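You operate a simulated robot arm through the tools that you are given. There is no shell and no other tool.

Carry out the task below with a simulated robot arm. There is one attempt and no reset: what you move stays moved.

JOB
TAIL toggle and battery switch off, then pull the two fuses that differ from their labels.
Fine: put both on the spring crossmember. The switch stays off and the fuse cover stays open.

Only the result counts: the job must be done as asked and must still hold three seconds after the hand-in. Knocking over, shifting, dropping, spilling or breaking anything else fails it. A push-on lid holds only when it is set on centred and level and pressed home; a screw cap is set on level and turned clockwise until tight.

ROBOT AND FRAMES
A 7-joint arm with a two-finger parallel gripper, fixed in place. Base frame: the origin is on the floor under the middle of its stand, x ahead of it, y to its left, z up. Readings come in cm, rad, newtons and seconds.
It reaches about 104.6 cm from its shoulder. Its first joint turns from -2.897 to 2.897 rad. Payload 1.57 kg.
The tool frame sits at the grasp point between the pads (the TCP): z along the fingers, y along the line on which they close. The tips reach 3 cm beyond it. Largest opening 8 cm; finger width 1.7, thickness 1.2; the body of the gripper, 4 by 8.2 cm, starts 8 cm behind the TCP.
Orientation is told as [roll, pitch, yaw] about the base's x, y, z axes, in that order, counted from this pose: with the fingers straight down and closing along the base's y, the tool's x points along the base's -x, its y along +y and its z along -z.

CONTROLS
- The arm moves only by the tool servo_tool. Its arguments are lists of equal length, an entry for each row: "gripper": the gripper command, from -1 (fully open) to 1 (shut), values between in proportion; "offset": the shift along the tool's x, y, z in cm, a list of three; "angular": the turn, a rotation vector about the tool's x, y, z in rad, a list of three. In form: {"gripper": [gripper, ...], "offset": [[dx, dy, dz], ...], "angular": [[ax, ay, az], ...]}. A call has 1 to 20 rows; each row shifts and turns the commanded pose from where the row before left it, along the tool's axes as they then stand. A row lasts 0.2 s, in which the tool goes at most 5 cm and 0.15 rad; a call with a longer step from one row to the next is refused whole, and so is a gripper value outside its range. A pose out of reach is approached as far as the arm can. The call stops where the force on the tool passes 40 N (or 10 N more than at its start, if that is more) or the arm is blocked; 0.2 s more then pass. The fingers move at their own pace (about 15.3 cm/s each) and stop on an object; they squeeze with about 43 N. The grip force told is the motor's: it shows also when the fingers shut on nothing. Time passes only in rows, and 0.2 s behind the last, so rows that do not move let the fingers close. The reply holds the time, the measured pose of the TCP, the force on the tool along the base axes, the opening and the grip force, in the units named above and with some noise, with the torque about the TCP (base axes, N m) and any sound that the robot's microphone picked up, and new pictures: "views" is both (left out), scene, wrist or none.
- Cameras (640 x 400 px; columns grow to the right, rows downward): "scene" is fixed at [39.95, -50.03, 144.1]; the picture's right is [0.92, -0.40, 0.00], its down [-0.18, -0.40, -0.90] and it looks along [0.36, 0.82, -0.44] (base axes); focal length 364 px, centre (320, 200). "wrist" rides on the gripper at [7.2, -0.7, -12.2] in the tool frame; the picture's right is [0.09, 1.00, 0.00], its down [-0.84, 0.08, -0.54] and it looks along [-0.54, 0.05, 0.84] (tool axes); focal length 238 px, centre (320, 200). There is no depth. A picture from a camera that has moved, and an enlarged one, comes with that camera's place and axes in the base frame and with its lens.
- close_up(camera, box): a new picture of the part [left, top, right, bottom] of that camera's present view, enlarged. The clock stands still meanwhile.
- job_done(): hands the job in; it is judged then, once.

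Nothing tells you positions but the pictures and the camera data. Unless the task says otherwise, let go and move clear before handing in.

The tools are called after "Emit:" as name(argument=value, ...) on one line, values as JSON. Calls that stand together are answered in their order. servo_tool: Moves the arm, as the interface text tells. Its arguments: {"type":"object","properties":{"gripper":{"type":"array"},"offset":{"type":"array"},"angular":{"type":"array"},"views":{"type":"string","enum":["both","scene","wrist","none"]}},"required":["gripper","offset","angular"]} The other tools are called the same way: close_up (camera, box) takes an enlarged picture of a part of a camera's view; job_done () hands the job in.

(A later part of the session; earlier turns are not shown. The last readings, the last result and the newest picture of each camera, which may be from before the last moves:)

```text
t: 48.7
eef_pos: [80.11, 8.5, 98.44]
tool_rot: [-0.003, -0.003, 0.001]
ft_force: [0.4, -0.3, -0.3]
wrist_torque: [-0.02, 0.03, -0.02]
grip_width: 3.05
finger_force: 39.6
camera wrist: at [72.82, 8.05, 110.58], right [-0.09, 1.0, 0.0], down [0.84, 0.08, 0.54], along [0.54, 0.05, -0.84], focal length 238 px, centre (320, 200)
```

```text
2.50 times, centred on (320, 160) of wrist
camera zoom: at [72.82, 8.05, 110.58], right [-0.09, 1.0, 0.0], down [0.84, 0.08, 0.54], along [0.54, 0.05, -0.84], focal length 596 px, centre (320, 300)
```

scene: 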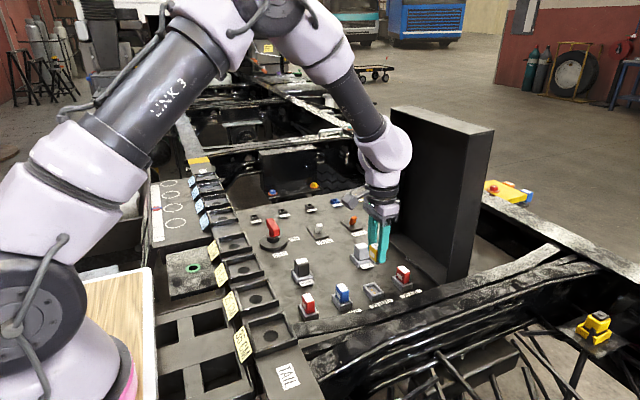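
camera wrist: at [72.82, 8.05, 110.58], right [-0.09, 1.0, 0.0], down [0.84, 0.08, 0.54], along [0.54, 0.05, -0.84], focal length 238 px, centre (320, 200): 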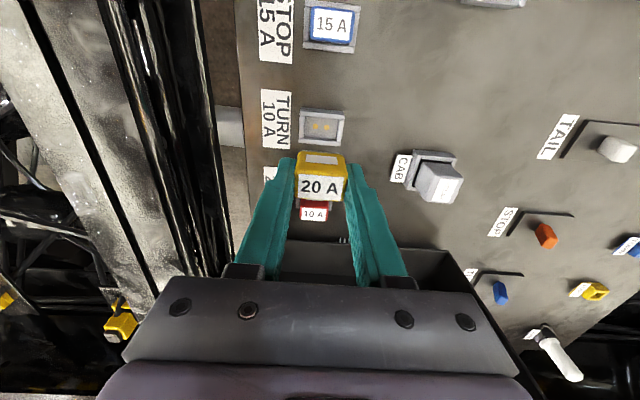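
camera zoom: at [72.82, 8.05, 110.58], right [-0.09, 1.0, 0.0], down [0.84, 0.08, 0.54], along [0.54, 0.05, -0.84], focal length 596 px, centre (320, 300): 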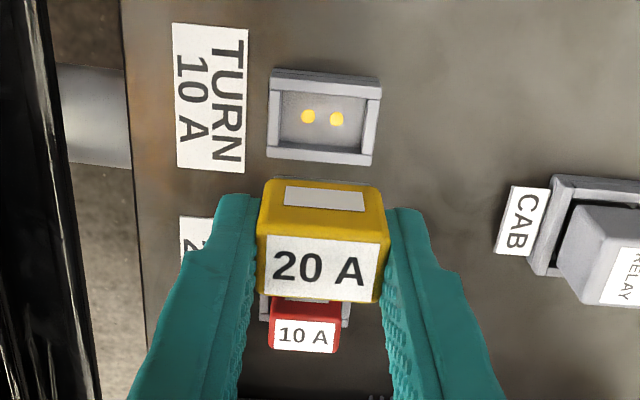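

The 20 A fuse is out. It has a flat base, so it should stand upright. I'll carry it high over to the crossmember and turn it so its long side runs along the beam.

Emit:
servo_tool(gripper=[1, 1, 1, 1, 1, 1, 1, 1, 1, 1, 1, 1, 1, 1, 1, 1, 1, 1, 1], offset=[[0, 0, -3], [0, 0, -3], [0, 0, -3], [0.6, -3.6, 0], [0.6, -3.6, 0], [0.6, -3.6, 0], [0.6, -3.6, 0], [0.7, -3.7, 0], [0, 0, 0], [0, 0, 0], [0, 0, 0], [0, 0, 0], [0, 0, 0], [0, 0, 0], [0, 0, 0], [0, 0, 0], [0, 0, 0], [0, 0, 0], [0, 0, 0]], angular=[[0, 0, 0], [0, 0, 0], [0, 0, 0], [0, 0, 0], [0, 0, 0], [0, 0, 0], [0, 0, 0], [0, 0, 0], [0, 0, 0.1428], [0, 0, 0.1428], [0, 0, 0.1428], [0, 0, 0.1428], [0, 0, 0.1428], [0, 0, 0.1428], [0, 0, 0.1428], [0, 0, 0.1428], [0, 0, 0.1428], [0, 0, 0.1428], [0, 0, 0.1428]], views="both")

Emit:
close_up(camera="scene", box=[340, 210, 500, 340])

```text
t: 52.7
eef_pos: [77.0, -9.35, 107.37]
tool_rot: [0.003, -0.003, -1.573]
ft_force: [-0.3, -0.3, 0.6]
wrist_torque: [0.03, -0.02, 0.02]
grip_width: 3.03
finger_force: 39.3
camera wrist: at [76.38, -2.03, 119.5], right [1.0, 0.09, 0.0], down [0.07, -0.84, 0.54], along [0.05, -0.54, -0.84], focal length 238 px, centre (320, 200)
```

scene: 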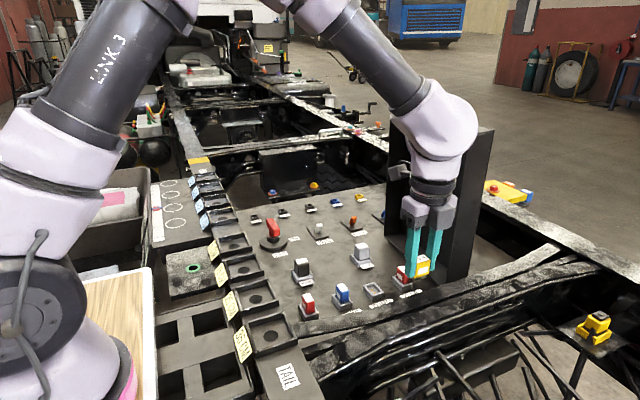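
wrist: 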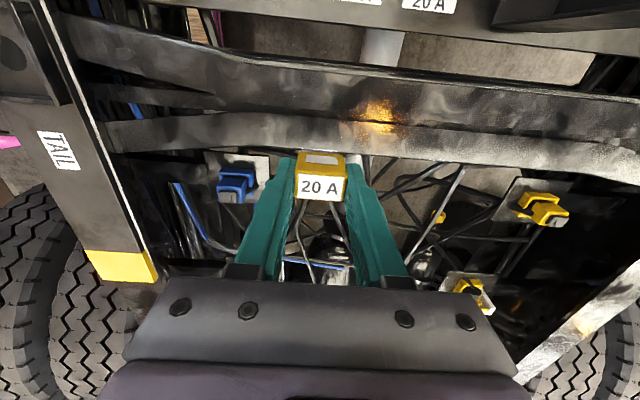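

```text
3.08 times, centred on (420, 275) of scene
camera zoom: at [39.95, -50.03, 144.1], right [0.92, -0.4, 0.0], down [-0.18, -0.4, -0.9], along [0.36, 0.82, -0.44], focal length 1118 px, centre (12, -31)
```

zoom: 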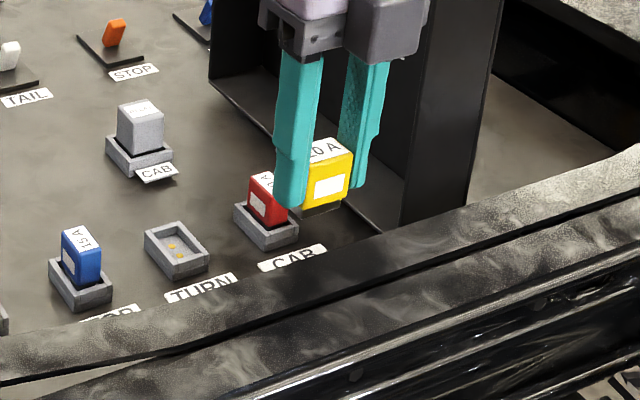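

Emit:
close_up(camera="wrist", box=[220, 20, 440, 220])

```text
2.00 times, centred on (330, 120) of wrist
camera zoom: at [76.38, -2.03, 119.5], right [1.0, 0.09, 0.0], down [0.07, -0.84, 0.54], along [0.05, -0.54, -0.84], focal length 477 px, centre (300, 360)
```

zoom: 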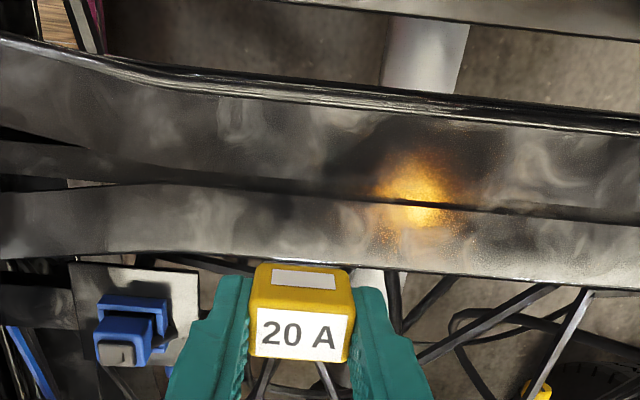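

From this calibrated view the lower strip spans y≈-12 to -8. I'll set the fuse at y≈-10, x≈77, going down most of the way first.

Emit:
servo_tool(gripper=[1, 1, 1, 1, 1, 1], offset=[[-0.6, 0, 1.0], [0, 0, 2.0], [0, 0, 2.0], [0, 0, 2.0], [0, 0, 1.2], [0, 0, 0]], angular=[[0, 0, 0], [0, 0, 0], [0, 0, 0], [0, 0, 0], [0, 0, 0], [0, 0, 0]], views="both")

Emit:
close_up(camera="scene", box=[380, 250, 460, 320])

Emit:
close_up(camera="wrist", box=[220, 20, 440, 240])

```text
t: 54.1
eef_pos: [77.13, -10.06, 99.27]
tool_rot: [0.004, -0.003, -1.57]
ft_force: [0.3, -0.4, -0.4]
wrist_torque: [-0.01, 0.03, 0.02]
grip_width: 3.07
finger_force: 40.0
camera wrist: at [76.48, -2.71, 111.33], right [1.0, 0.09, 0.0], down [0.08, -0.84, 0.54], along [0.05, -0.54, -0.84], focal length 238 px, centre (320, 200)
```

scene: 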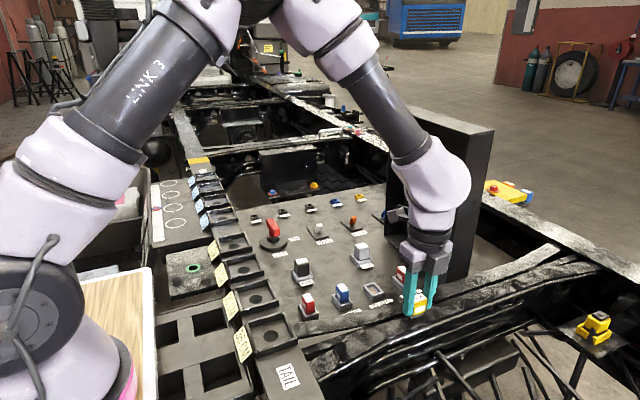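
wrist: 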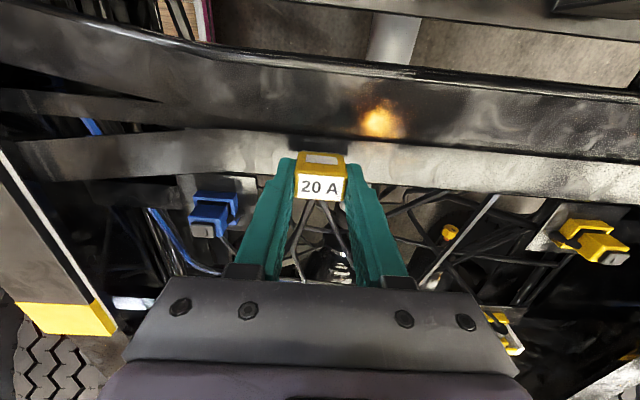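

```text
5.71 times, centred on (420, 285) of scene
camera zoom: at [39.95, -50.03, 144.1], right [0.92, -0.4, 0.0], down [-0.18, -0.4, -0.9], along [0.36, 0.82, -0.44], focal length 2077 px, centre (-251, -286)
```

zoom: 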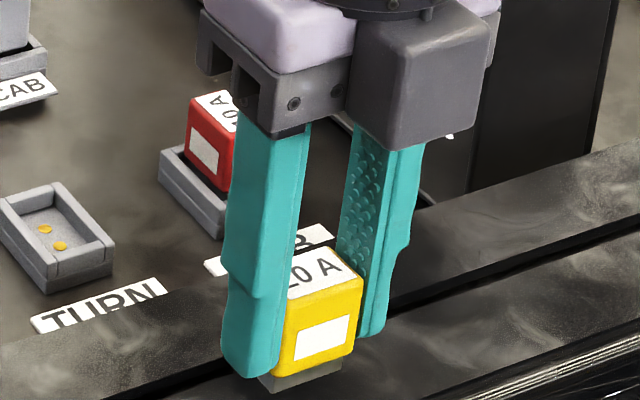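

```text
1.82 times, centred on (330, 130) of wrist
camera zoom: at [76.48, -2.71, 111.33], right [1.0, 0.09, 0.0], down [0.08, -0.84, 0.54], along [0.05, -0.54, -0.84], focal length 433 px, centre (302, 327)
```

zoom: 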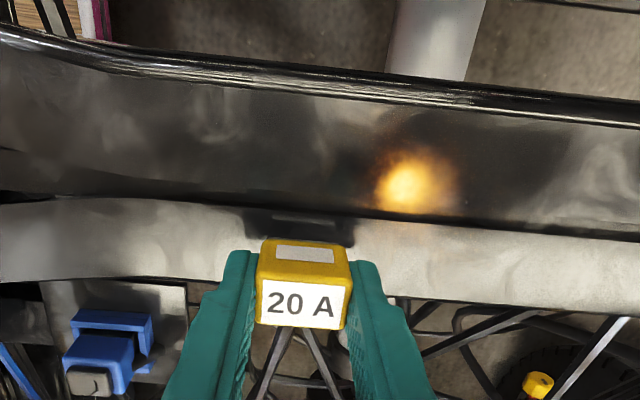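

Emit:
servo_tool(gripper=[1, 1, 1, 1, 1, 1, 1, 1, 1], offset=[[0, 0, 0.4], [0, 0, 0.3], [0, 0, 0.2], [0, 0, 0.15], [0, 0, 0.1], [0, 0, 0.1], [0, 0, 0.1], [0, 0, 0.1], [0, 0, 0]], angular=[[0, 0, 0], [0, 0, 0], [0, 0, 0], [0, 0, 0], [0, 0, 0], [0, 0, 0], [0, 0, 0], [0, 0, 0], [0, 0, 0]], views="none")

Emit:
close_up(camera="scene", box=[380, 250, 460, 320])

```text
t: 56.1
eef_pos: [77.28, -9.99, 97.82]
tool_rot: [0.007, -0.001, -1.571]
ft_force: [0.6, -1.1, 29.0]
wrist_torque: [-0.01, 0.19, -0.01]
grip_width: 3.07
finger_force: 39.4
```

```text
5.71 times, centred on (420, 285) of scene
camera zoom: at [39.95, -50.03, 144.1], right [0.92, -0.4, 0.0], down [-0.18, -0.4, -0.9], along [0.36, 0.82, -0.44], focal length 2077 px, centre (-251, -286)
```

zoom: 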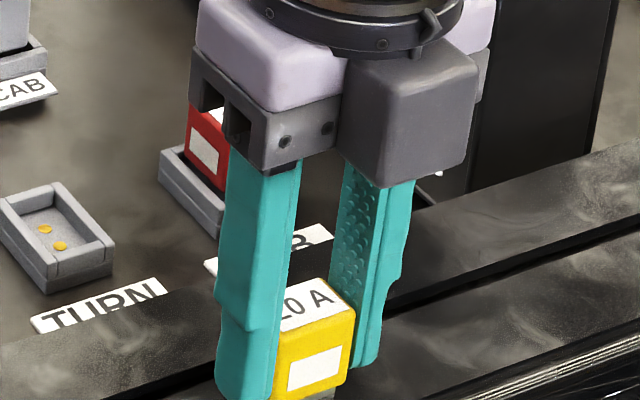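

The fuse rests on the beam with 29 N of contact force. I'll ease off slightly, open and check before lifting.

Emit:
servo_tool(gripper=[1, 0.1, -0.2, -0.4, -0.4], offset=[[0, 0, -0.1], [0, 0, 0], [0, 0, 0], [0, 0, 0], [0, 0, 0]], angular=[[0, 0, 0], [0, 0, 0], [0, 0, 0], [0, 0, 0], [0, 0, 0]], views="both")

Emit:
close_up(camera="scene", box=[380, 250, 460, 320])

```text
t: 57.3
eef_pos: [77.15, -9.99, 97.9]
tool_rot: [0.001, -0.001, -1.57]
ft_force: [-0.3, -0.1, -0.5]
wrist_torque: [0.04, 0.03, 0.02]
grip_width: 5.57
finger_force: 0.0
camera wrist: at [76.41, -2.65, 109.92], right [1.0, 0.09, 0.0], down [0.08, -0.84, 0.54], along [0.05, -0.54, -0.84], focal length 238 px, centre (320, 200)
```

scene: 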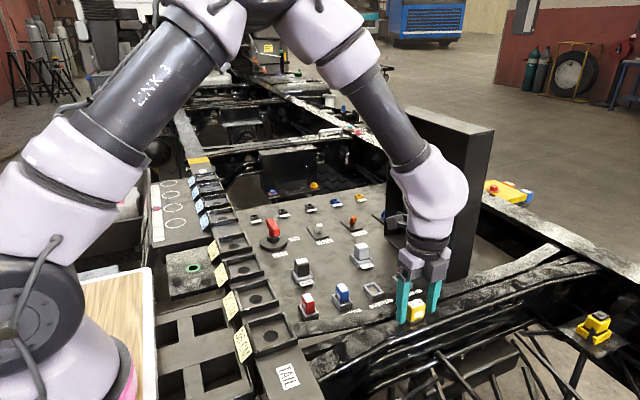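
wrist: 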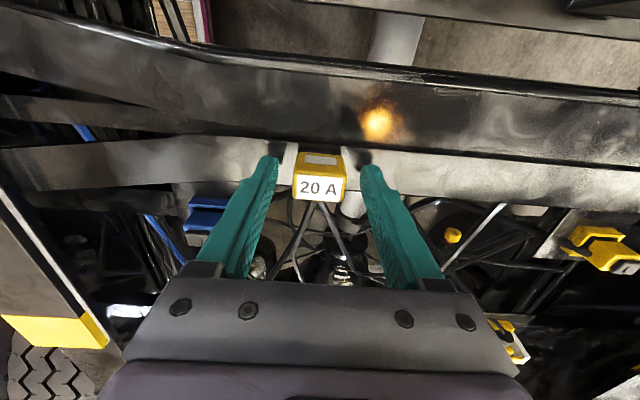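

```text
5.71 times, centred on (420, 285) of scene
camera zoom: at [39.95, -50.03, 144.1], right [0.92, -0.4, 0.0], down [-0.18, -0.4, -0.9], along [0.36, 0.82, -0.44], focal length 2077 px, centre (-251, -286)
```

zoom: 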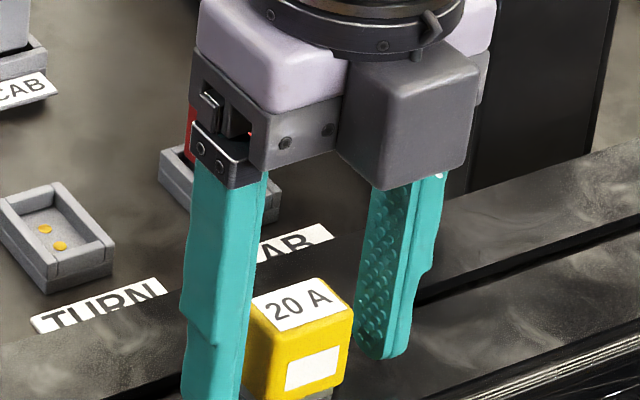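

The 20 A fuse stands upright on the beam, and a coil spring is visible just below the crossmember, which supports this being the right beam. I'll rise straight up, clear of it.

Emit:
servo_tool(gripper=[-0.4, -0.4, -0.4, -0.4, -0.4, -0.4], offset=[[0, 0, -1.0], [0, 0, -2.0], [0, 0, -2.5], [0, 0, -2.5], [0, 0, -2.5], [0, 0, 0]], angular=[[0, 0, 0], [0, 0, 0], [0, 0, 0], [0, 0, 0], [0, 0, 0], [0, 0, 0]], views="both")

Emit:
close_up(camera="scene", box=[360, 250, 480, 350])

Emit:
close_up(camera="wrist", box=[220, 60, 440, 260])

```text
t: 58.7
eef_pos: [77.19, -10.08, 108.45]
tool_rot: [0.004, -0.001, -1.568]
ft_force: [-0.9, -0.9, -0.3]
wrist_torque: [0.03, 0.04, -0.02]
grip_width: 5.58
finger_force: 0.2
camera wrist: at [76.48, -2.76, 120.52], right [1.0, 0.09, 0.0], down [0.08, -0.84, 0.54], along [0.05, -0.54, -0.84], focal length 238 px, centre (320, 200)
```

scene: 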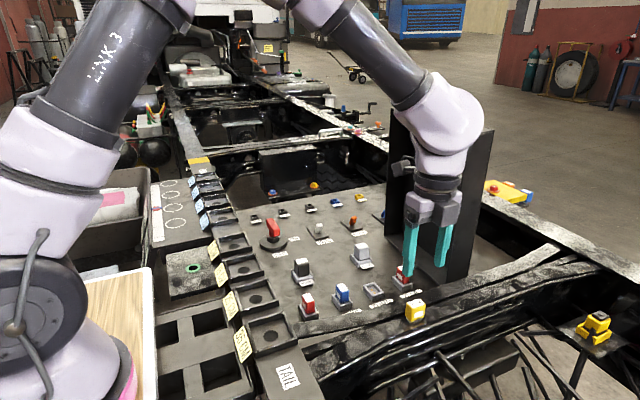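
wrist: 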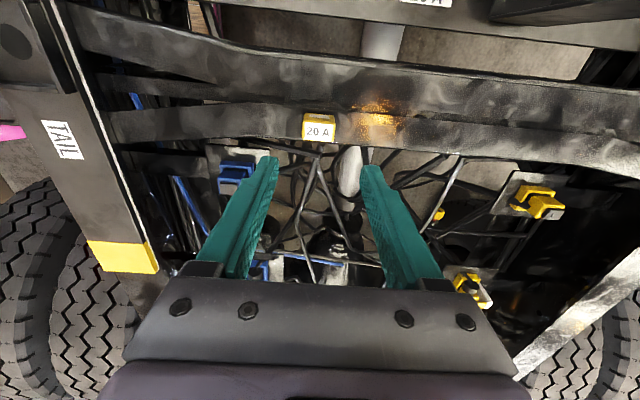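

```text
4.00 times, centred on (420, 300) of scene
camera zoom: at [39.95, -50.03, 144.1], right [0.92, -0.4, 0.0], down [-0.18, -0.4, -0.9], along [0.36, 0.82, -0.44], focal length 1454 px, centre (-80, -200)
```

zoom: 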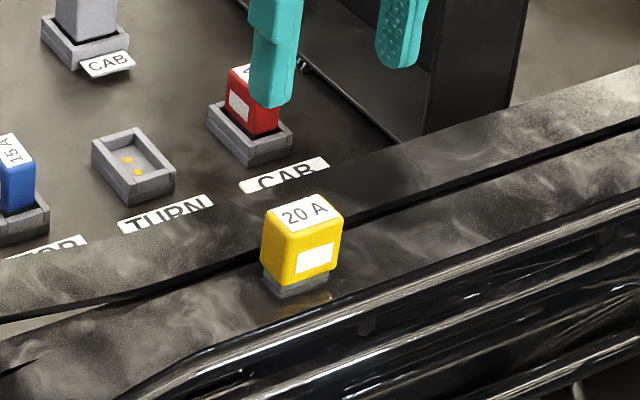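

```text
2.00 times, centred on (330, 160) of wrist
camera zoom: at [76.48, -2.76, 120.52], right [1.0, 0.09, 0.0], down [0.08, -0.84, 0.54], along [0.05, -0.54, -0.84], focal length 477 px, centre (300, 280)
```

zoom: 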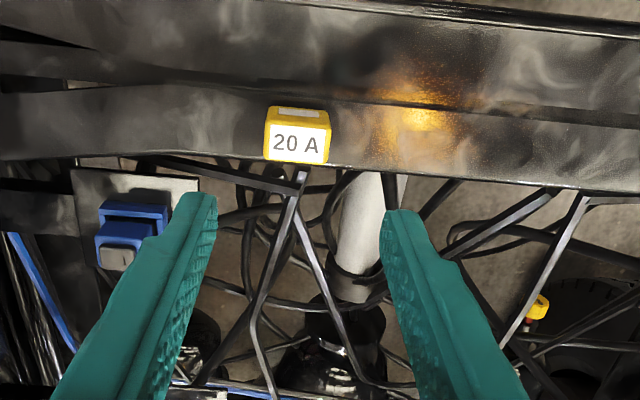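

The first fuse stands safely. Now I'll turn back to yaw 0 and move above the CAB fuse at (88.7, 8.85), leaning the hand slightly away from the open cover.

Emit:
servo_tool(gripper=[-0.4, -0.4, -0.4, -0.4, -0.4, -0.4, -0.4, -0.4, -0.4, -0.4, -0.4, -0.4, -0.4, -0.4, -0.4, -0.4, -0.4, -0.5], offset=[[0, 0, 0], [0, 0, 0], [0, 0, 0], [0, 0, 0], [0, 0, 0], [0, 0, 0], [0, 0, 0], [0, 0, 0], [0, 0, 0], [0, 0, 0], [0, 0, 0], [-1.87, 3.15, 0], [-1.87, 3.15, 0], [-1.87, 3.15, 0], [-1.87, 3.15, 0], [-1.87, 3.15, 0], [-1.87, 3.15, 0], [0, 0, 0]], angular=[[0, 0, -0.1427], [0, 0, -0.1427], [0, 0, -0.1427], [0, 0, -0.1427], [0, 0, -0.1427], [0, 0, -0.1427], [0, 0, -0.1427], [0, 0, -0.1427], [0, 0, -0.1427], [0, 0, -0.1427], [0, 0, -0.1427], [0, 0, 0], [0, 0, 0], [0, 0, 0], [0, 0, 0], [0, 0, 0], [0, 0, 0], [0, -0.12, 0]], views="both")

Emit:
close_up(camera="wrist", box=[220, 80, 420, 280])

Emit:
close_up(camera="scene", box=[340, 90, 520, 310])

```text
t: 62.5
eef_pos: [88.24, 8.96, 108.16]
tool_rot: [-0.001, -0.123, 0.003]
ft_force: [0.2, 1.1, -0.3]
wrist_torque: [0.03, -0.01, 0.02]
grip_width: 5.98
finger_force: 0.1
camera wrist: at [79.62, 8.42, 119.32], right [-0.09, 1.0, -0.01], down [0.76, 0.08, 0.64], along [0.64, 0.05, -0.77], focal length 238 px, centre (320, 200)
```

scene: 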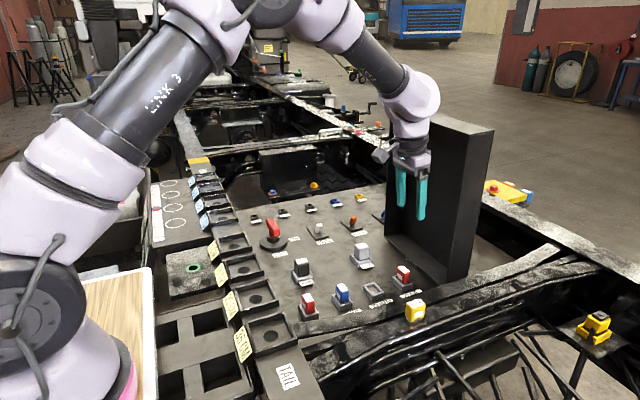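
wrist: 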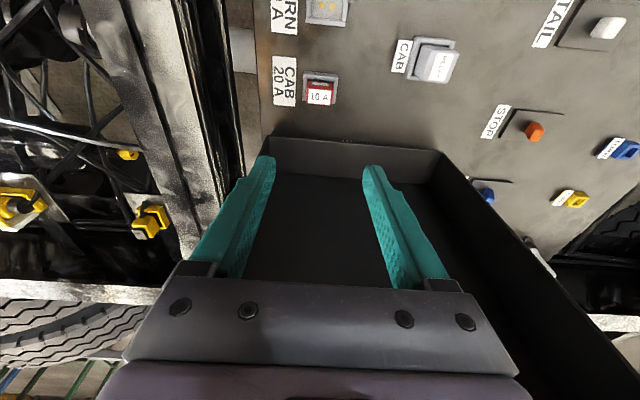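

```text
2.00 times, centred on (320, 180) of wrist
camera zoom: at [79.62, 8.42, 119.32], right [-0.09, 1.0, -0.01], down [0.76, 0.08, 0.64], along [0.64, 0.05, -0.77], focal length 477 px, centre (320, 240)
```

zoom: 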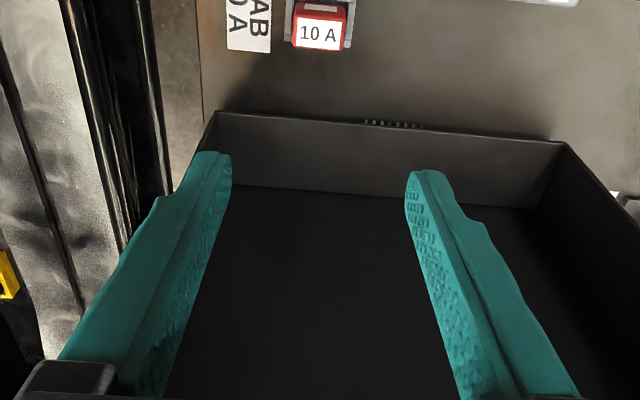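

```text
1.82 times, centred on (430, 200) of scene
camera zoom: at [39.95, -50.03, 144.1], right [0.92, -0.4, 0.0], down [-0.18, -0.4, -0.9], along [0.36, 0.82, -0.44], focal length 661 px, centre (120, 200)
```

zoom: 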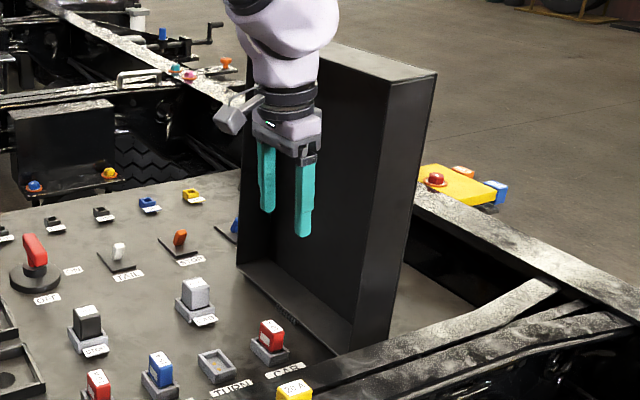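

The CAB fuse top is at about (88.8, 8.8), the cover rim is at x≈96 and its opening is hollow, so there's room. I'll come down vertically most of the way and check alignment.

Emit:
servo_tool(gripper=[-0.5, -0.5, -0.5, -0.5, -0.5, -0.5, -0.5, -0.5], offset=[[0.248, -0.02, 2.367], [0.248, -0.02, 2.367], [0.248, -0.02, 2.367], [0.248, -0.02, 2.367], [0.248, -0.02, 2.367], [0.248, -0.02, 2.367], [0.248, -0.02, 2.367], [0, 0, 0]], angular=[[0, 0, 0], [0, 0, 0], [0, 0, 0], [0, 0, 0], [0, 0, 0], [0, 0, 0], [0, 0, 0], [0, 0, 0]], views="both")

Emit:
close_up(camera="scene", box=[350, 180, 500, 320])

Emit:
close_up(camera="wrist", box=[220, 80, 420, 280])

```text
t: 64.3
eef_pos: [88.56, 8.8, 91.47]
tool_rot: [-0.001, -0.124, 0.001]
ft_force: [0.2, 0.4, 0.0]
wrist_torque: [-0.02, 0.01, -0.01]
grip_width: 6.04
finger_force: 0.1
camera wrist: at [79.95, 8.21, 102.67], right [-0.09, 1.0, -0.01], down [0.76, 0.08, 0.64], along [0.64, 0.05, -0.77], focal length 238 px, centre (320, 200)
```

scene: 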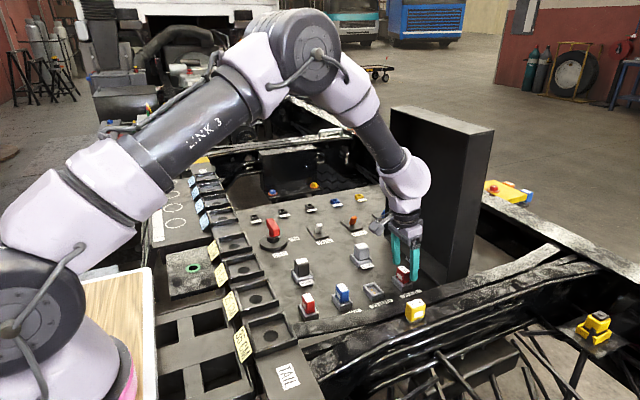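
wrist: 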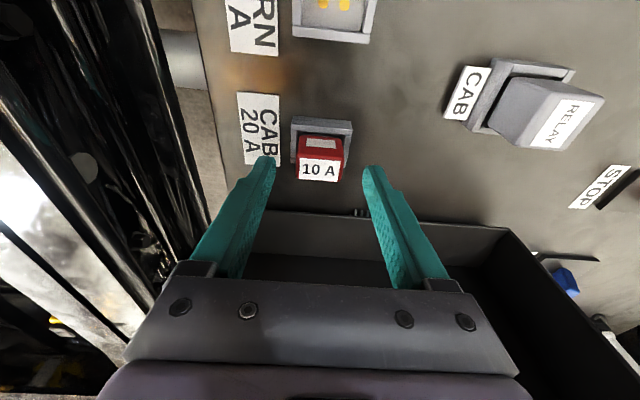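

```text
2.86 times, centred on (425, 250) of scene
camera zoom: at [39.95, -50.03, 144.1], right [0.92, -0.4, 0.0], down [-0.18, -0.4, -0.9], along [0.36, 0.82, -0.44], focal length 1039 px, centre (20, 57)
```

zoom: 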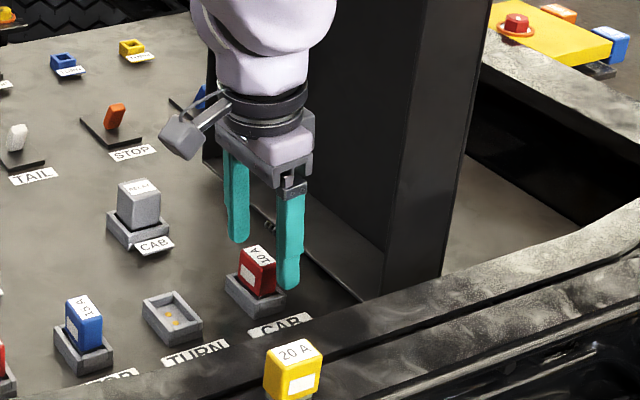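

```text
2.00 times, centred on (320, 180) of wrist
camera zoom: at [79.95, 8.21, 102.67], right [-0.09, 1.0, -0.01], down [0.76, 0.08, 0.64], along [0.64, 0.05, -0.77], focal length 477 px, centre (320, 240)
```

zoom: 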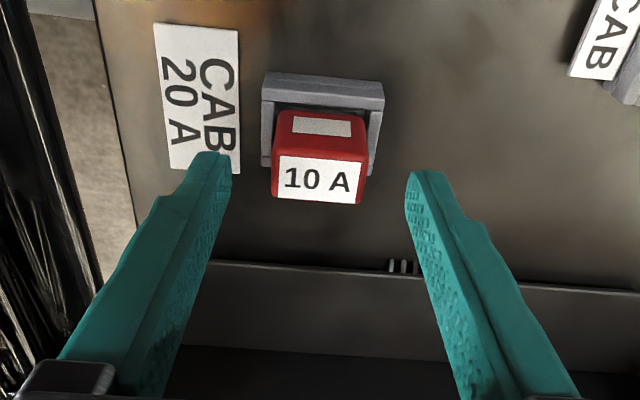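

Emit:
servo_tool(gripper=[-0.5, -0.5, -0.5, -0.5, 1, 1, 1], offset=[[0.08, 0.03, 0.7], [0.07, 0, 0.7], [0.05, 0, 0.55], [0, 0, 0], [0, 0, 0], [0, 0, 0], [0, 0, 0]], angular=[[0, 0, 0], [0, 0, 0], [0, 0, 0], [0, 0, 0], [0, 0, 0], [0, 0, 0], [0, 0, 0]], views="both")

Emit:
close_up(camera="scene", box=[350, 180, 500, 320])

```text
t: 65.9
eef_pos: [88.6, 8.73, 89.58]
tool_rot: [-0.002, -0.121, 0.0]
ft_force: [1.7, 0.3, -1.7]
wrist_torque: [-0.02, -0.06, 0.05]
grip_width: 3.03
finger_force: 39.7
camera wrist: at [79.95, 8.17, 100.78], right [-0.09, 1.0, -0.01], down [0.76, 0.08, 0.64], along [0.64, 0.05, -0.77], focal length 238 px, centre (320, 200)
```

scene: 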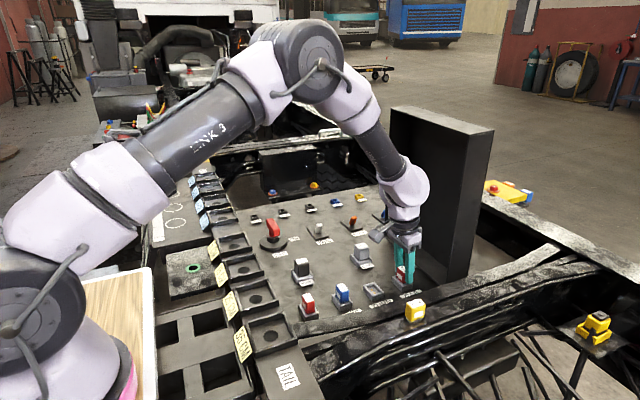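
wrist: 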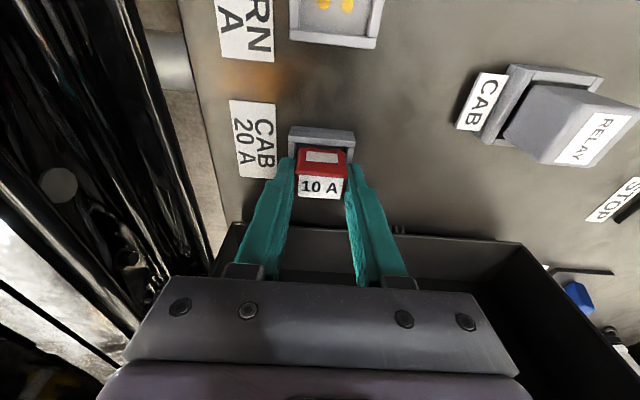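

```text
2.86 times, centred on (425, 250) of scene
camera zoom: at [39.95, -50.03, 144.1], right [0.92, -0.4, 0.0], down [-0.18, -0.4, -0.9], along [0.36, 0.82, -0.44], focal length 1039 px, centre (20, 57)
```

zoom: 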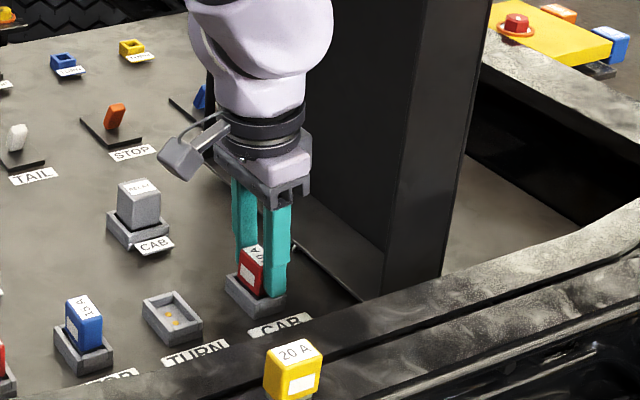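

Gripped, with a 3.03 cm opening. I'll pull it straight up vertically.

Emit:
servo_tool(gripper=[1, 1, 1, 1, 1, 1, 1, 1, 1, 1, 1], offset=[[-0.048, 0, -0.397], [-0.048, 0, -0.397], [-0.06, 0, -0.5], [-0.084, 0, -0.7], [-0.12, 0, -1.0], [-0.24, 0, -1.99], [-0.24, 0, -1.99], [-0.24, 0, -1.99], [-0.36, 0, -2.98], [-0.36, 0, -2.98], [-0.36, 0, -2.98]], angular=[[0, 0, 0], [0, 0, 0], [0, 0, 0], [0, 0, 0], [0, 0, 0], [0, 0, 0], [0, 0, 0], [0, 0, 0], [0, 0, 0], [0, 0, 0], [0, 0, 0]], views="both")

Emit:
close_up(camera="scene", box=[340, 180, 500, 330])

```text
t: 68.3
eef_pos: [88.64, 8.75, 107.86]
tool_rot: [-0.003, -0.122, 0.001]
ft_force: [0.2, -0.2, 0.1]
wrist_torque: [-0.01, 0.02, 0.01]
grip_width: 3.06
finger_force: 39.8
camera wrist: at [79.97, 8.08, 119.05], right [-0.09, 1.0, -0.01], down [0.76, 0.08, 0.64], along [0.64, 0.05, -0.77], focal length 238 px, centre (320, 200)
```

scene: 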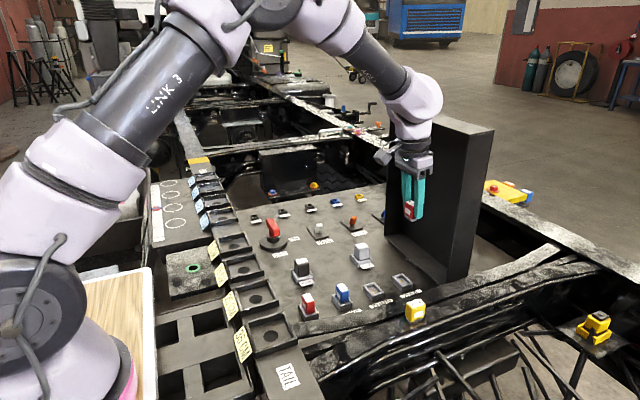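
wrist: 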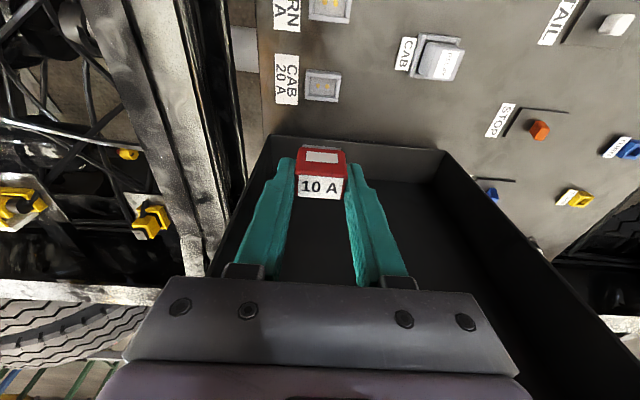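

```text
2.67 times, centred on (420, 255) of scene
camera zoom: at [39.95, -50.03, 144.1], right [0.92, -0.4, 0.0], down [-0.18, -0.4, -0.9], along [0.36, 0.82, -0.44], focal length 969 px, centre (53, 53)
```

zoom: 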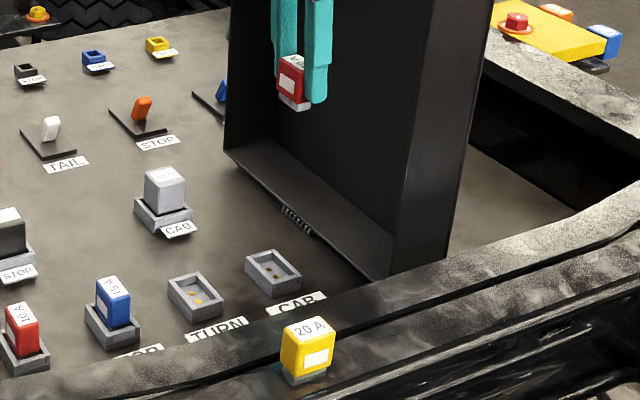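

The 10 A fuse is out and both sockets are empty. I'll carry it over the crossmember and rotate about the vertical so its long side runs along the beam, keeping the fuse upright.

Emit:
servo_tool(gripper=[1, 1, 1, 1, 1, 1, 1, 1, 1, 1, 1, 1, 1, 1, 1, 1], offset=[[0.524, -3.75, -0.063], [0.524, -3.75, -0.063], [0.524, -3.75, -0.063], [0.524, -3.75, -0.063], [0.524, -3.75, -0.063], [0, 0, 0], [0, 0, 0], [0, 0, 0], [0, 0, 0], [0, 0, 0], [0, 0, 0], [0, 0, 0], [0, 0, 0], [0, 0, 0], [0, 0, 0], [0, 0, 0]], angular=[[0, 0, 0], [0, 0, 0], [0, 0, 0], [0, 0, 0], [0, 0, 0], [0.0172, 0, 0.1418], [0.0172, 0, 0.1418], [0.0172, 0, 0.1418], [0.0172, 0, 0.1418], [0.0172, 0, 0.1418], [0.0172, 0, 0.1418], [0.0172, 0, 0.1418], [0.0172, 0, 0.1418], [0.0172, 0, 0.1418], [0.0172, 0, 0.1418], [0.0172, 0, 0.1418]], views="both")

Emit:
close_up(camera="scene", box=[380, 220, 500, 330])

Emit:
close_up(camera="wrist", box=[160, 20, 440, 240])

```text
t: 71.7
eef_pos: [85.98, -9.71, 107.8]
tool_rot: [0.003, -0.122, -1.572]
ft_force: [0.4, -0.3, 0.6]
wrist_torque: [-0.04, 0.0, -0.02]
grip_width: 3.04
finger_force: 39.2
camera wrist: at [85.26, -1.16, 118.97], right [1.0, 0.09, -0.01], down [0.08, -0.76, 0.64], along [0.05, -0.64, -0.77], focal length 238 px, centre (320, 200)
```

scene: 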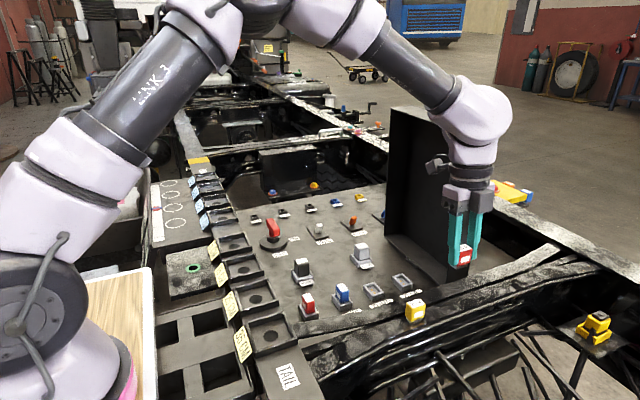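
wrist: 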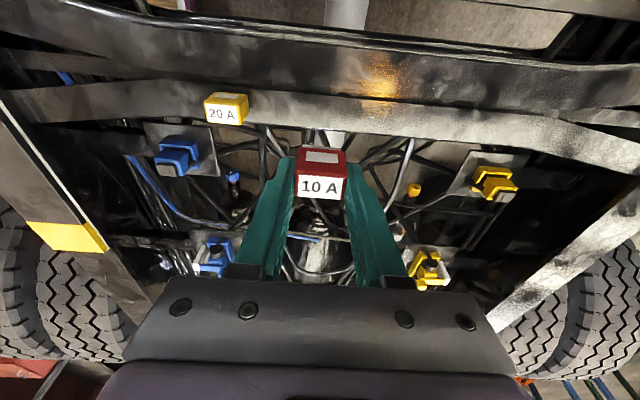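

```text
3.64 times, centred on (440, 275) of scene
camera zoom: at [39.95, -50.03, 144.1], right [0.92, -0.4, 0.0], down [-0.18, -0.4, -0.9], along [0.36, 0.82, -0.44], focal length 1322 px, centre (-116, -73)
```

zoom: 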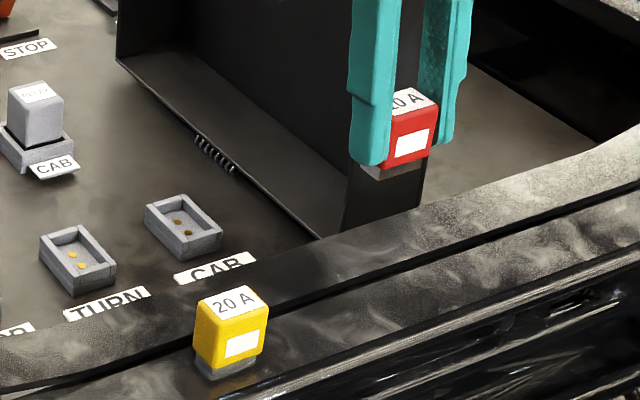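

```text
1.82 times, centred on (300, 130) of wrist
camera zoom: at [85.26, -1.16, 118.97], right [1.0, 0.09, -0.01], down [0.08, -0.76, 0.64], along [0.05, -0.64, -0.77], focal length 433 px, centre (356, 327)
```

zoom: 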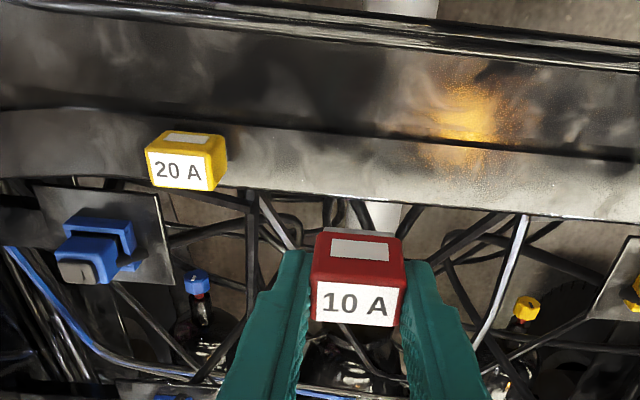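

Both strips are clear here and the fuse is centred over the lower strip at about (86, -10). I'll come down most of the way, then finish in small steps.

Emit:
servo_tool(gripper=[1, 1, 1, 1, 1, 1, 1], offset=[[0.185, 0, 1.77], [0.185, 0, 1.77], [0.185, 0, 1.77], [0.185, 0, 1.77], [0.185, 0, 1.77], [0, 0, 0], [0, 0, 0]], angular=[[0, 0, 0], [0, 0, 0], [0, 0, 0], [0, 0, 0], [0, 0, 0], [0, 0, 0], [0, 0, 0]], views="both")

Emit:
close_up(camera="scene", box=[400, 240, 500, 320])

Emit:
close_up(camera="wrist", box=[160, 40, 440, 260])

```text
t: 73.3
eef_pos: [85.77, -9.85, 98.64]
tool_rot: [0.0, -0.123, -1.57]
ft_force: [-0.2, 0.4, 0.3]
wrist_torque: [0.0, 0.02, -0.01]
grip_width: 3.05
finger_force: 40.0
camera wrist: at [85.2, -1.28, 109.93], right [1.0, 0.09, -0.01], down [0.08, -0.76, 0.64], along [0.05, -0.64, -0.77], focal length 238 px, centre (320, 200)
```

scene: 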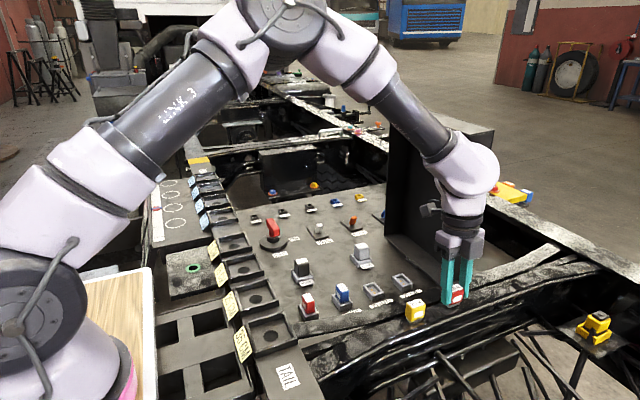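
wrist: 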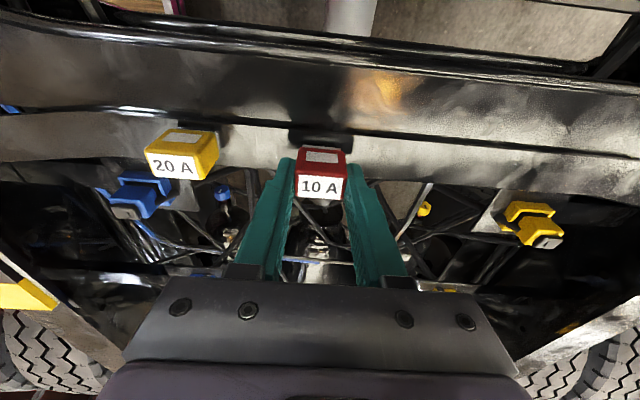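

```text
5.00 times, centred on (450, 280) of scene
camera zoom: at [39.95, -50.03, 144.1], right [0.92, -0.4, 0.0], down [-0.18, -0.4, -0.9], along [0.36, 0.82, -0.44], focal length 1818 px, centre (-330, -200)
```

zoom: 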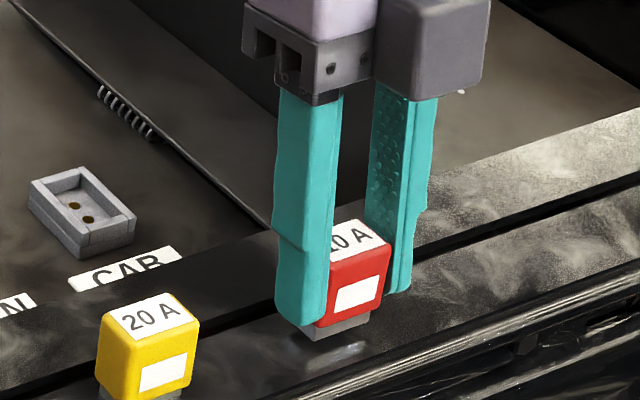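

```text
1.82 times, centred on (300, 150) of wrist
camera zoom: at [85.2, -1.28, 109.93], right [1.0, 0.09, -0.01], down [0.08, -0.76, 0.64], along [0.05, -0.64, -0.77], focal length 433 px, centre (356, 291)
```

zoom: 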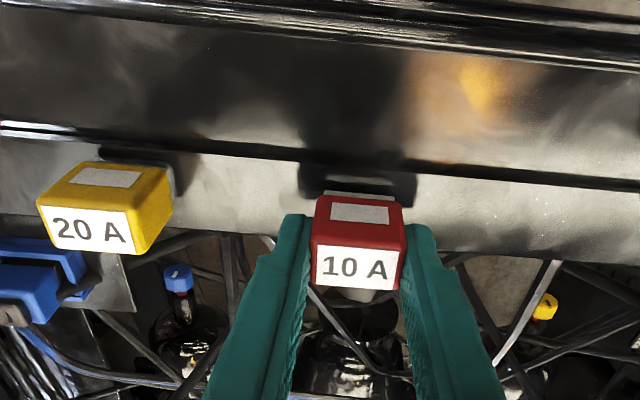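

Emit:
servo_tool(gripper=[1, 1, 1, 1, 1, 1, 1], offset=[[0.024, 0, 0.2], [0.018, 0, 0.15], [0.012, 0, 0.1], [0.012, 0, 0.1], [0.008, 0, 0.07], [0.008, 0, 0.07], [0, 0, 0]], angular=[[0, 0, 0], [0, 0, 0], [0, 0, 0], [0, 0, 0], [0, 0, 0], [0, 0, 0], [0, 0, 0]], views="none")

Emit:
close_up(camera="scene", box=[400, 240, 500, 320])

```text
t: 74.9
eef_pos: [86.01, -10.07, 98.18]
tool_rot: [0.001, -0.121, -1.572]
ft_force: [0.0, 0.9, -0.5]
wrist_torque: [-0.03, -0.02, -0.01]
grip_width: 3.05
finger_force: 39.5
```

```text
5.00 times, centred on (450, 280) of scene
camera zoom: at [39.95, -50.03, 144.1], right [0.92, -0.4, 0.0], down [-0.18, -0.4, -0.9], along [0.36, 0.82, -0.44], focal length 1818 px, centre (-330, -200)
```

zoom: 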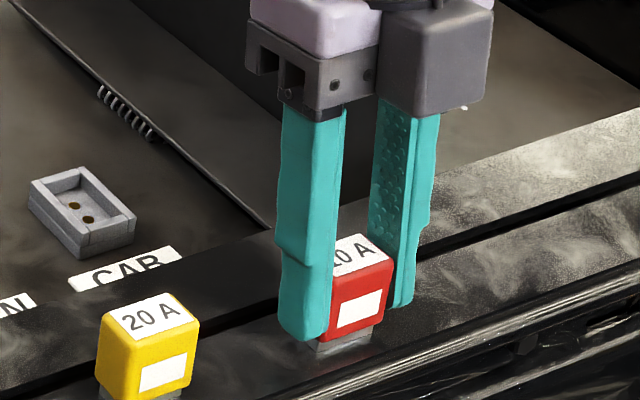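

No contact yet, so I'll continue in small steps.

Emit:
servo_tool(gripper=[1, 1, 1, 1, 1, 1], offset=[[0.009, 0, 0.08], [0.009, 0, 0.08], [0.009, 0, 0.08], [0.006, 0, 0.05], [0.006, 0, 0.05], [0, 0, 0]], angular=[[0, 0, 0], [0, 0, 0], [0, 0, 0], [0, 0, 0], [0, 0, 0], [0, 0, 0]], views="none")

Emit:
close_up(camera="scene", box=[420, 260, 490, 320])

```text
t: 76.3
eef_pos: [86.04, -9.99, 98.04]
tool_rot: [0.005, -0.123, -1.571]
ft_force: [1.4, -2.2, 25.0]
wrist_torque: [-0.08, 0.14, 0.0]
grip_width: 3.04
finger_force: 39.9
```

```text
6.67 times, centred on (455, 290) of scene
camera zoom: at [39.95, -50.03, 144.1], right [0.92, -0.4, 0.0], down [-0.18, -0.4, -0.9], along [0.36, 0.82, -0.44], focal length 2423 px, centre (-580, -400)
```

zoom: 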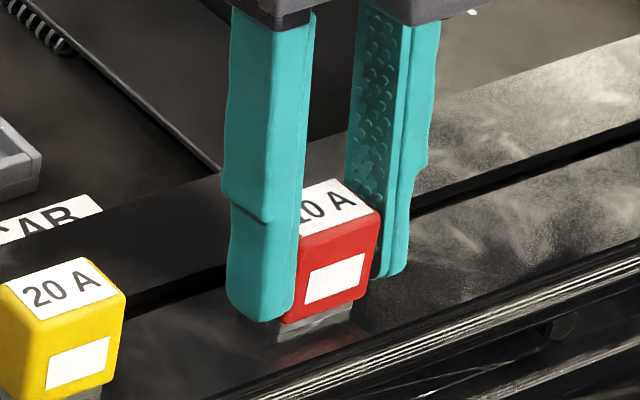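

The fuse has touched down at 25 N. I'll ease off slightly, open and check it before lifting.

Emit:
servo_tool(gripper=[1, 0.1, -0.2, -0.4, -0.4], offset=[[-0.012, 0, -0.1], [0, 0, 0], [0, 0, 0], [0, 0, 0], [0, 0, 0]], angular=[[0, 0, 0], [0, 0, 0], [0, 0, 0], [0, 0, 0], [0, 0, 0]], views="both")

Emit:
close_up(camera="scene", box=[400, 250, 490, 320])

```text
t: 77.5
eef_pos: [86.07, -10.07, 98.05]
tool_rot: [0.002, -0.123, -1.57]
ft_force: [0.0, -0.3, -0.2]
wrist_torque: [0.01, 0.01, -0.02]
grip_width: 5.59
finger_force: 0.0
camera wrist: at [85.27, -1.36, 109.11], right [1.0, 0.09, -0.01], down [0.08, -0.76, 0.64], along [0.05, -0.64, -0.77], focal length 238 px, centre (320, 200)
```

scene: 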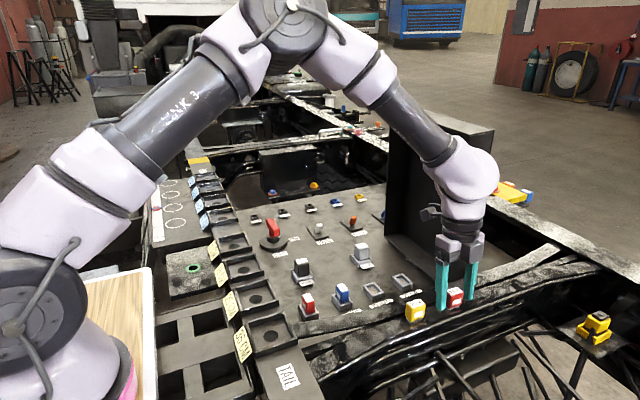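
wrist: 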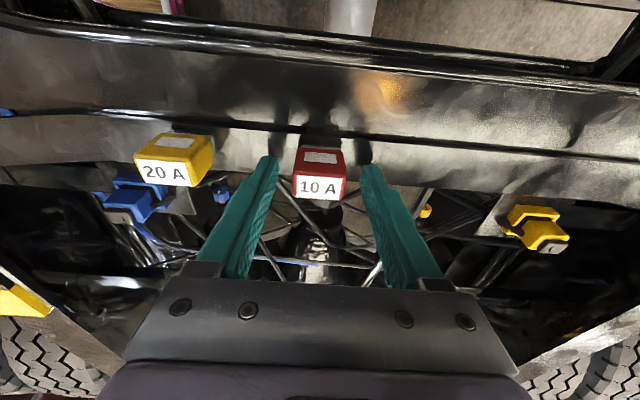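

```text
5.71 times, centred on (445, 285) of scene
camera zoom: at [39.95, -50.03, 144.1], right [0.92, -0.4, 0.0], down [-0.18, -0.4, -0.9], along [0.36, 0.82, -0.44], focal length 2077 px, centre (-394, -286)
```

zoom: 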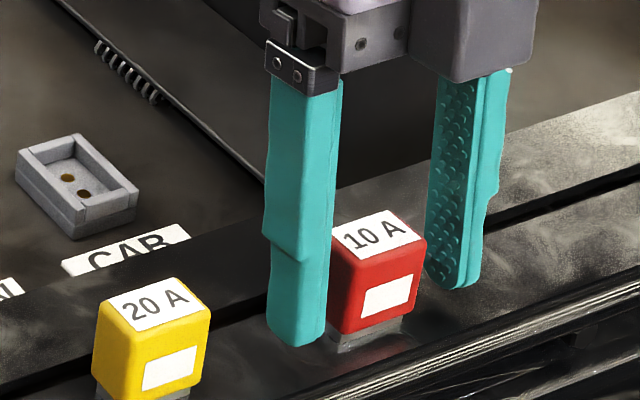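

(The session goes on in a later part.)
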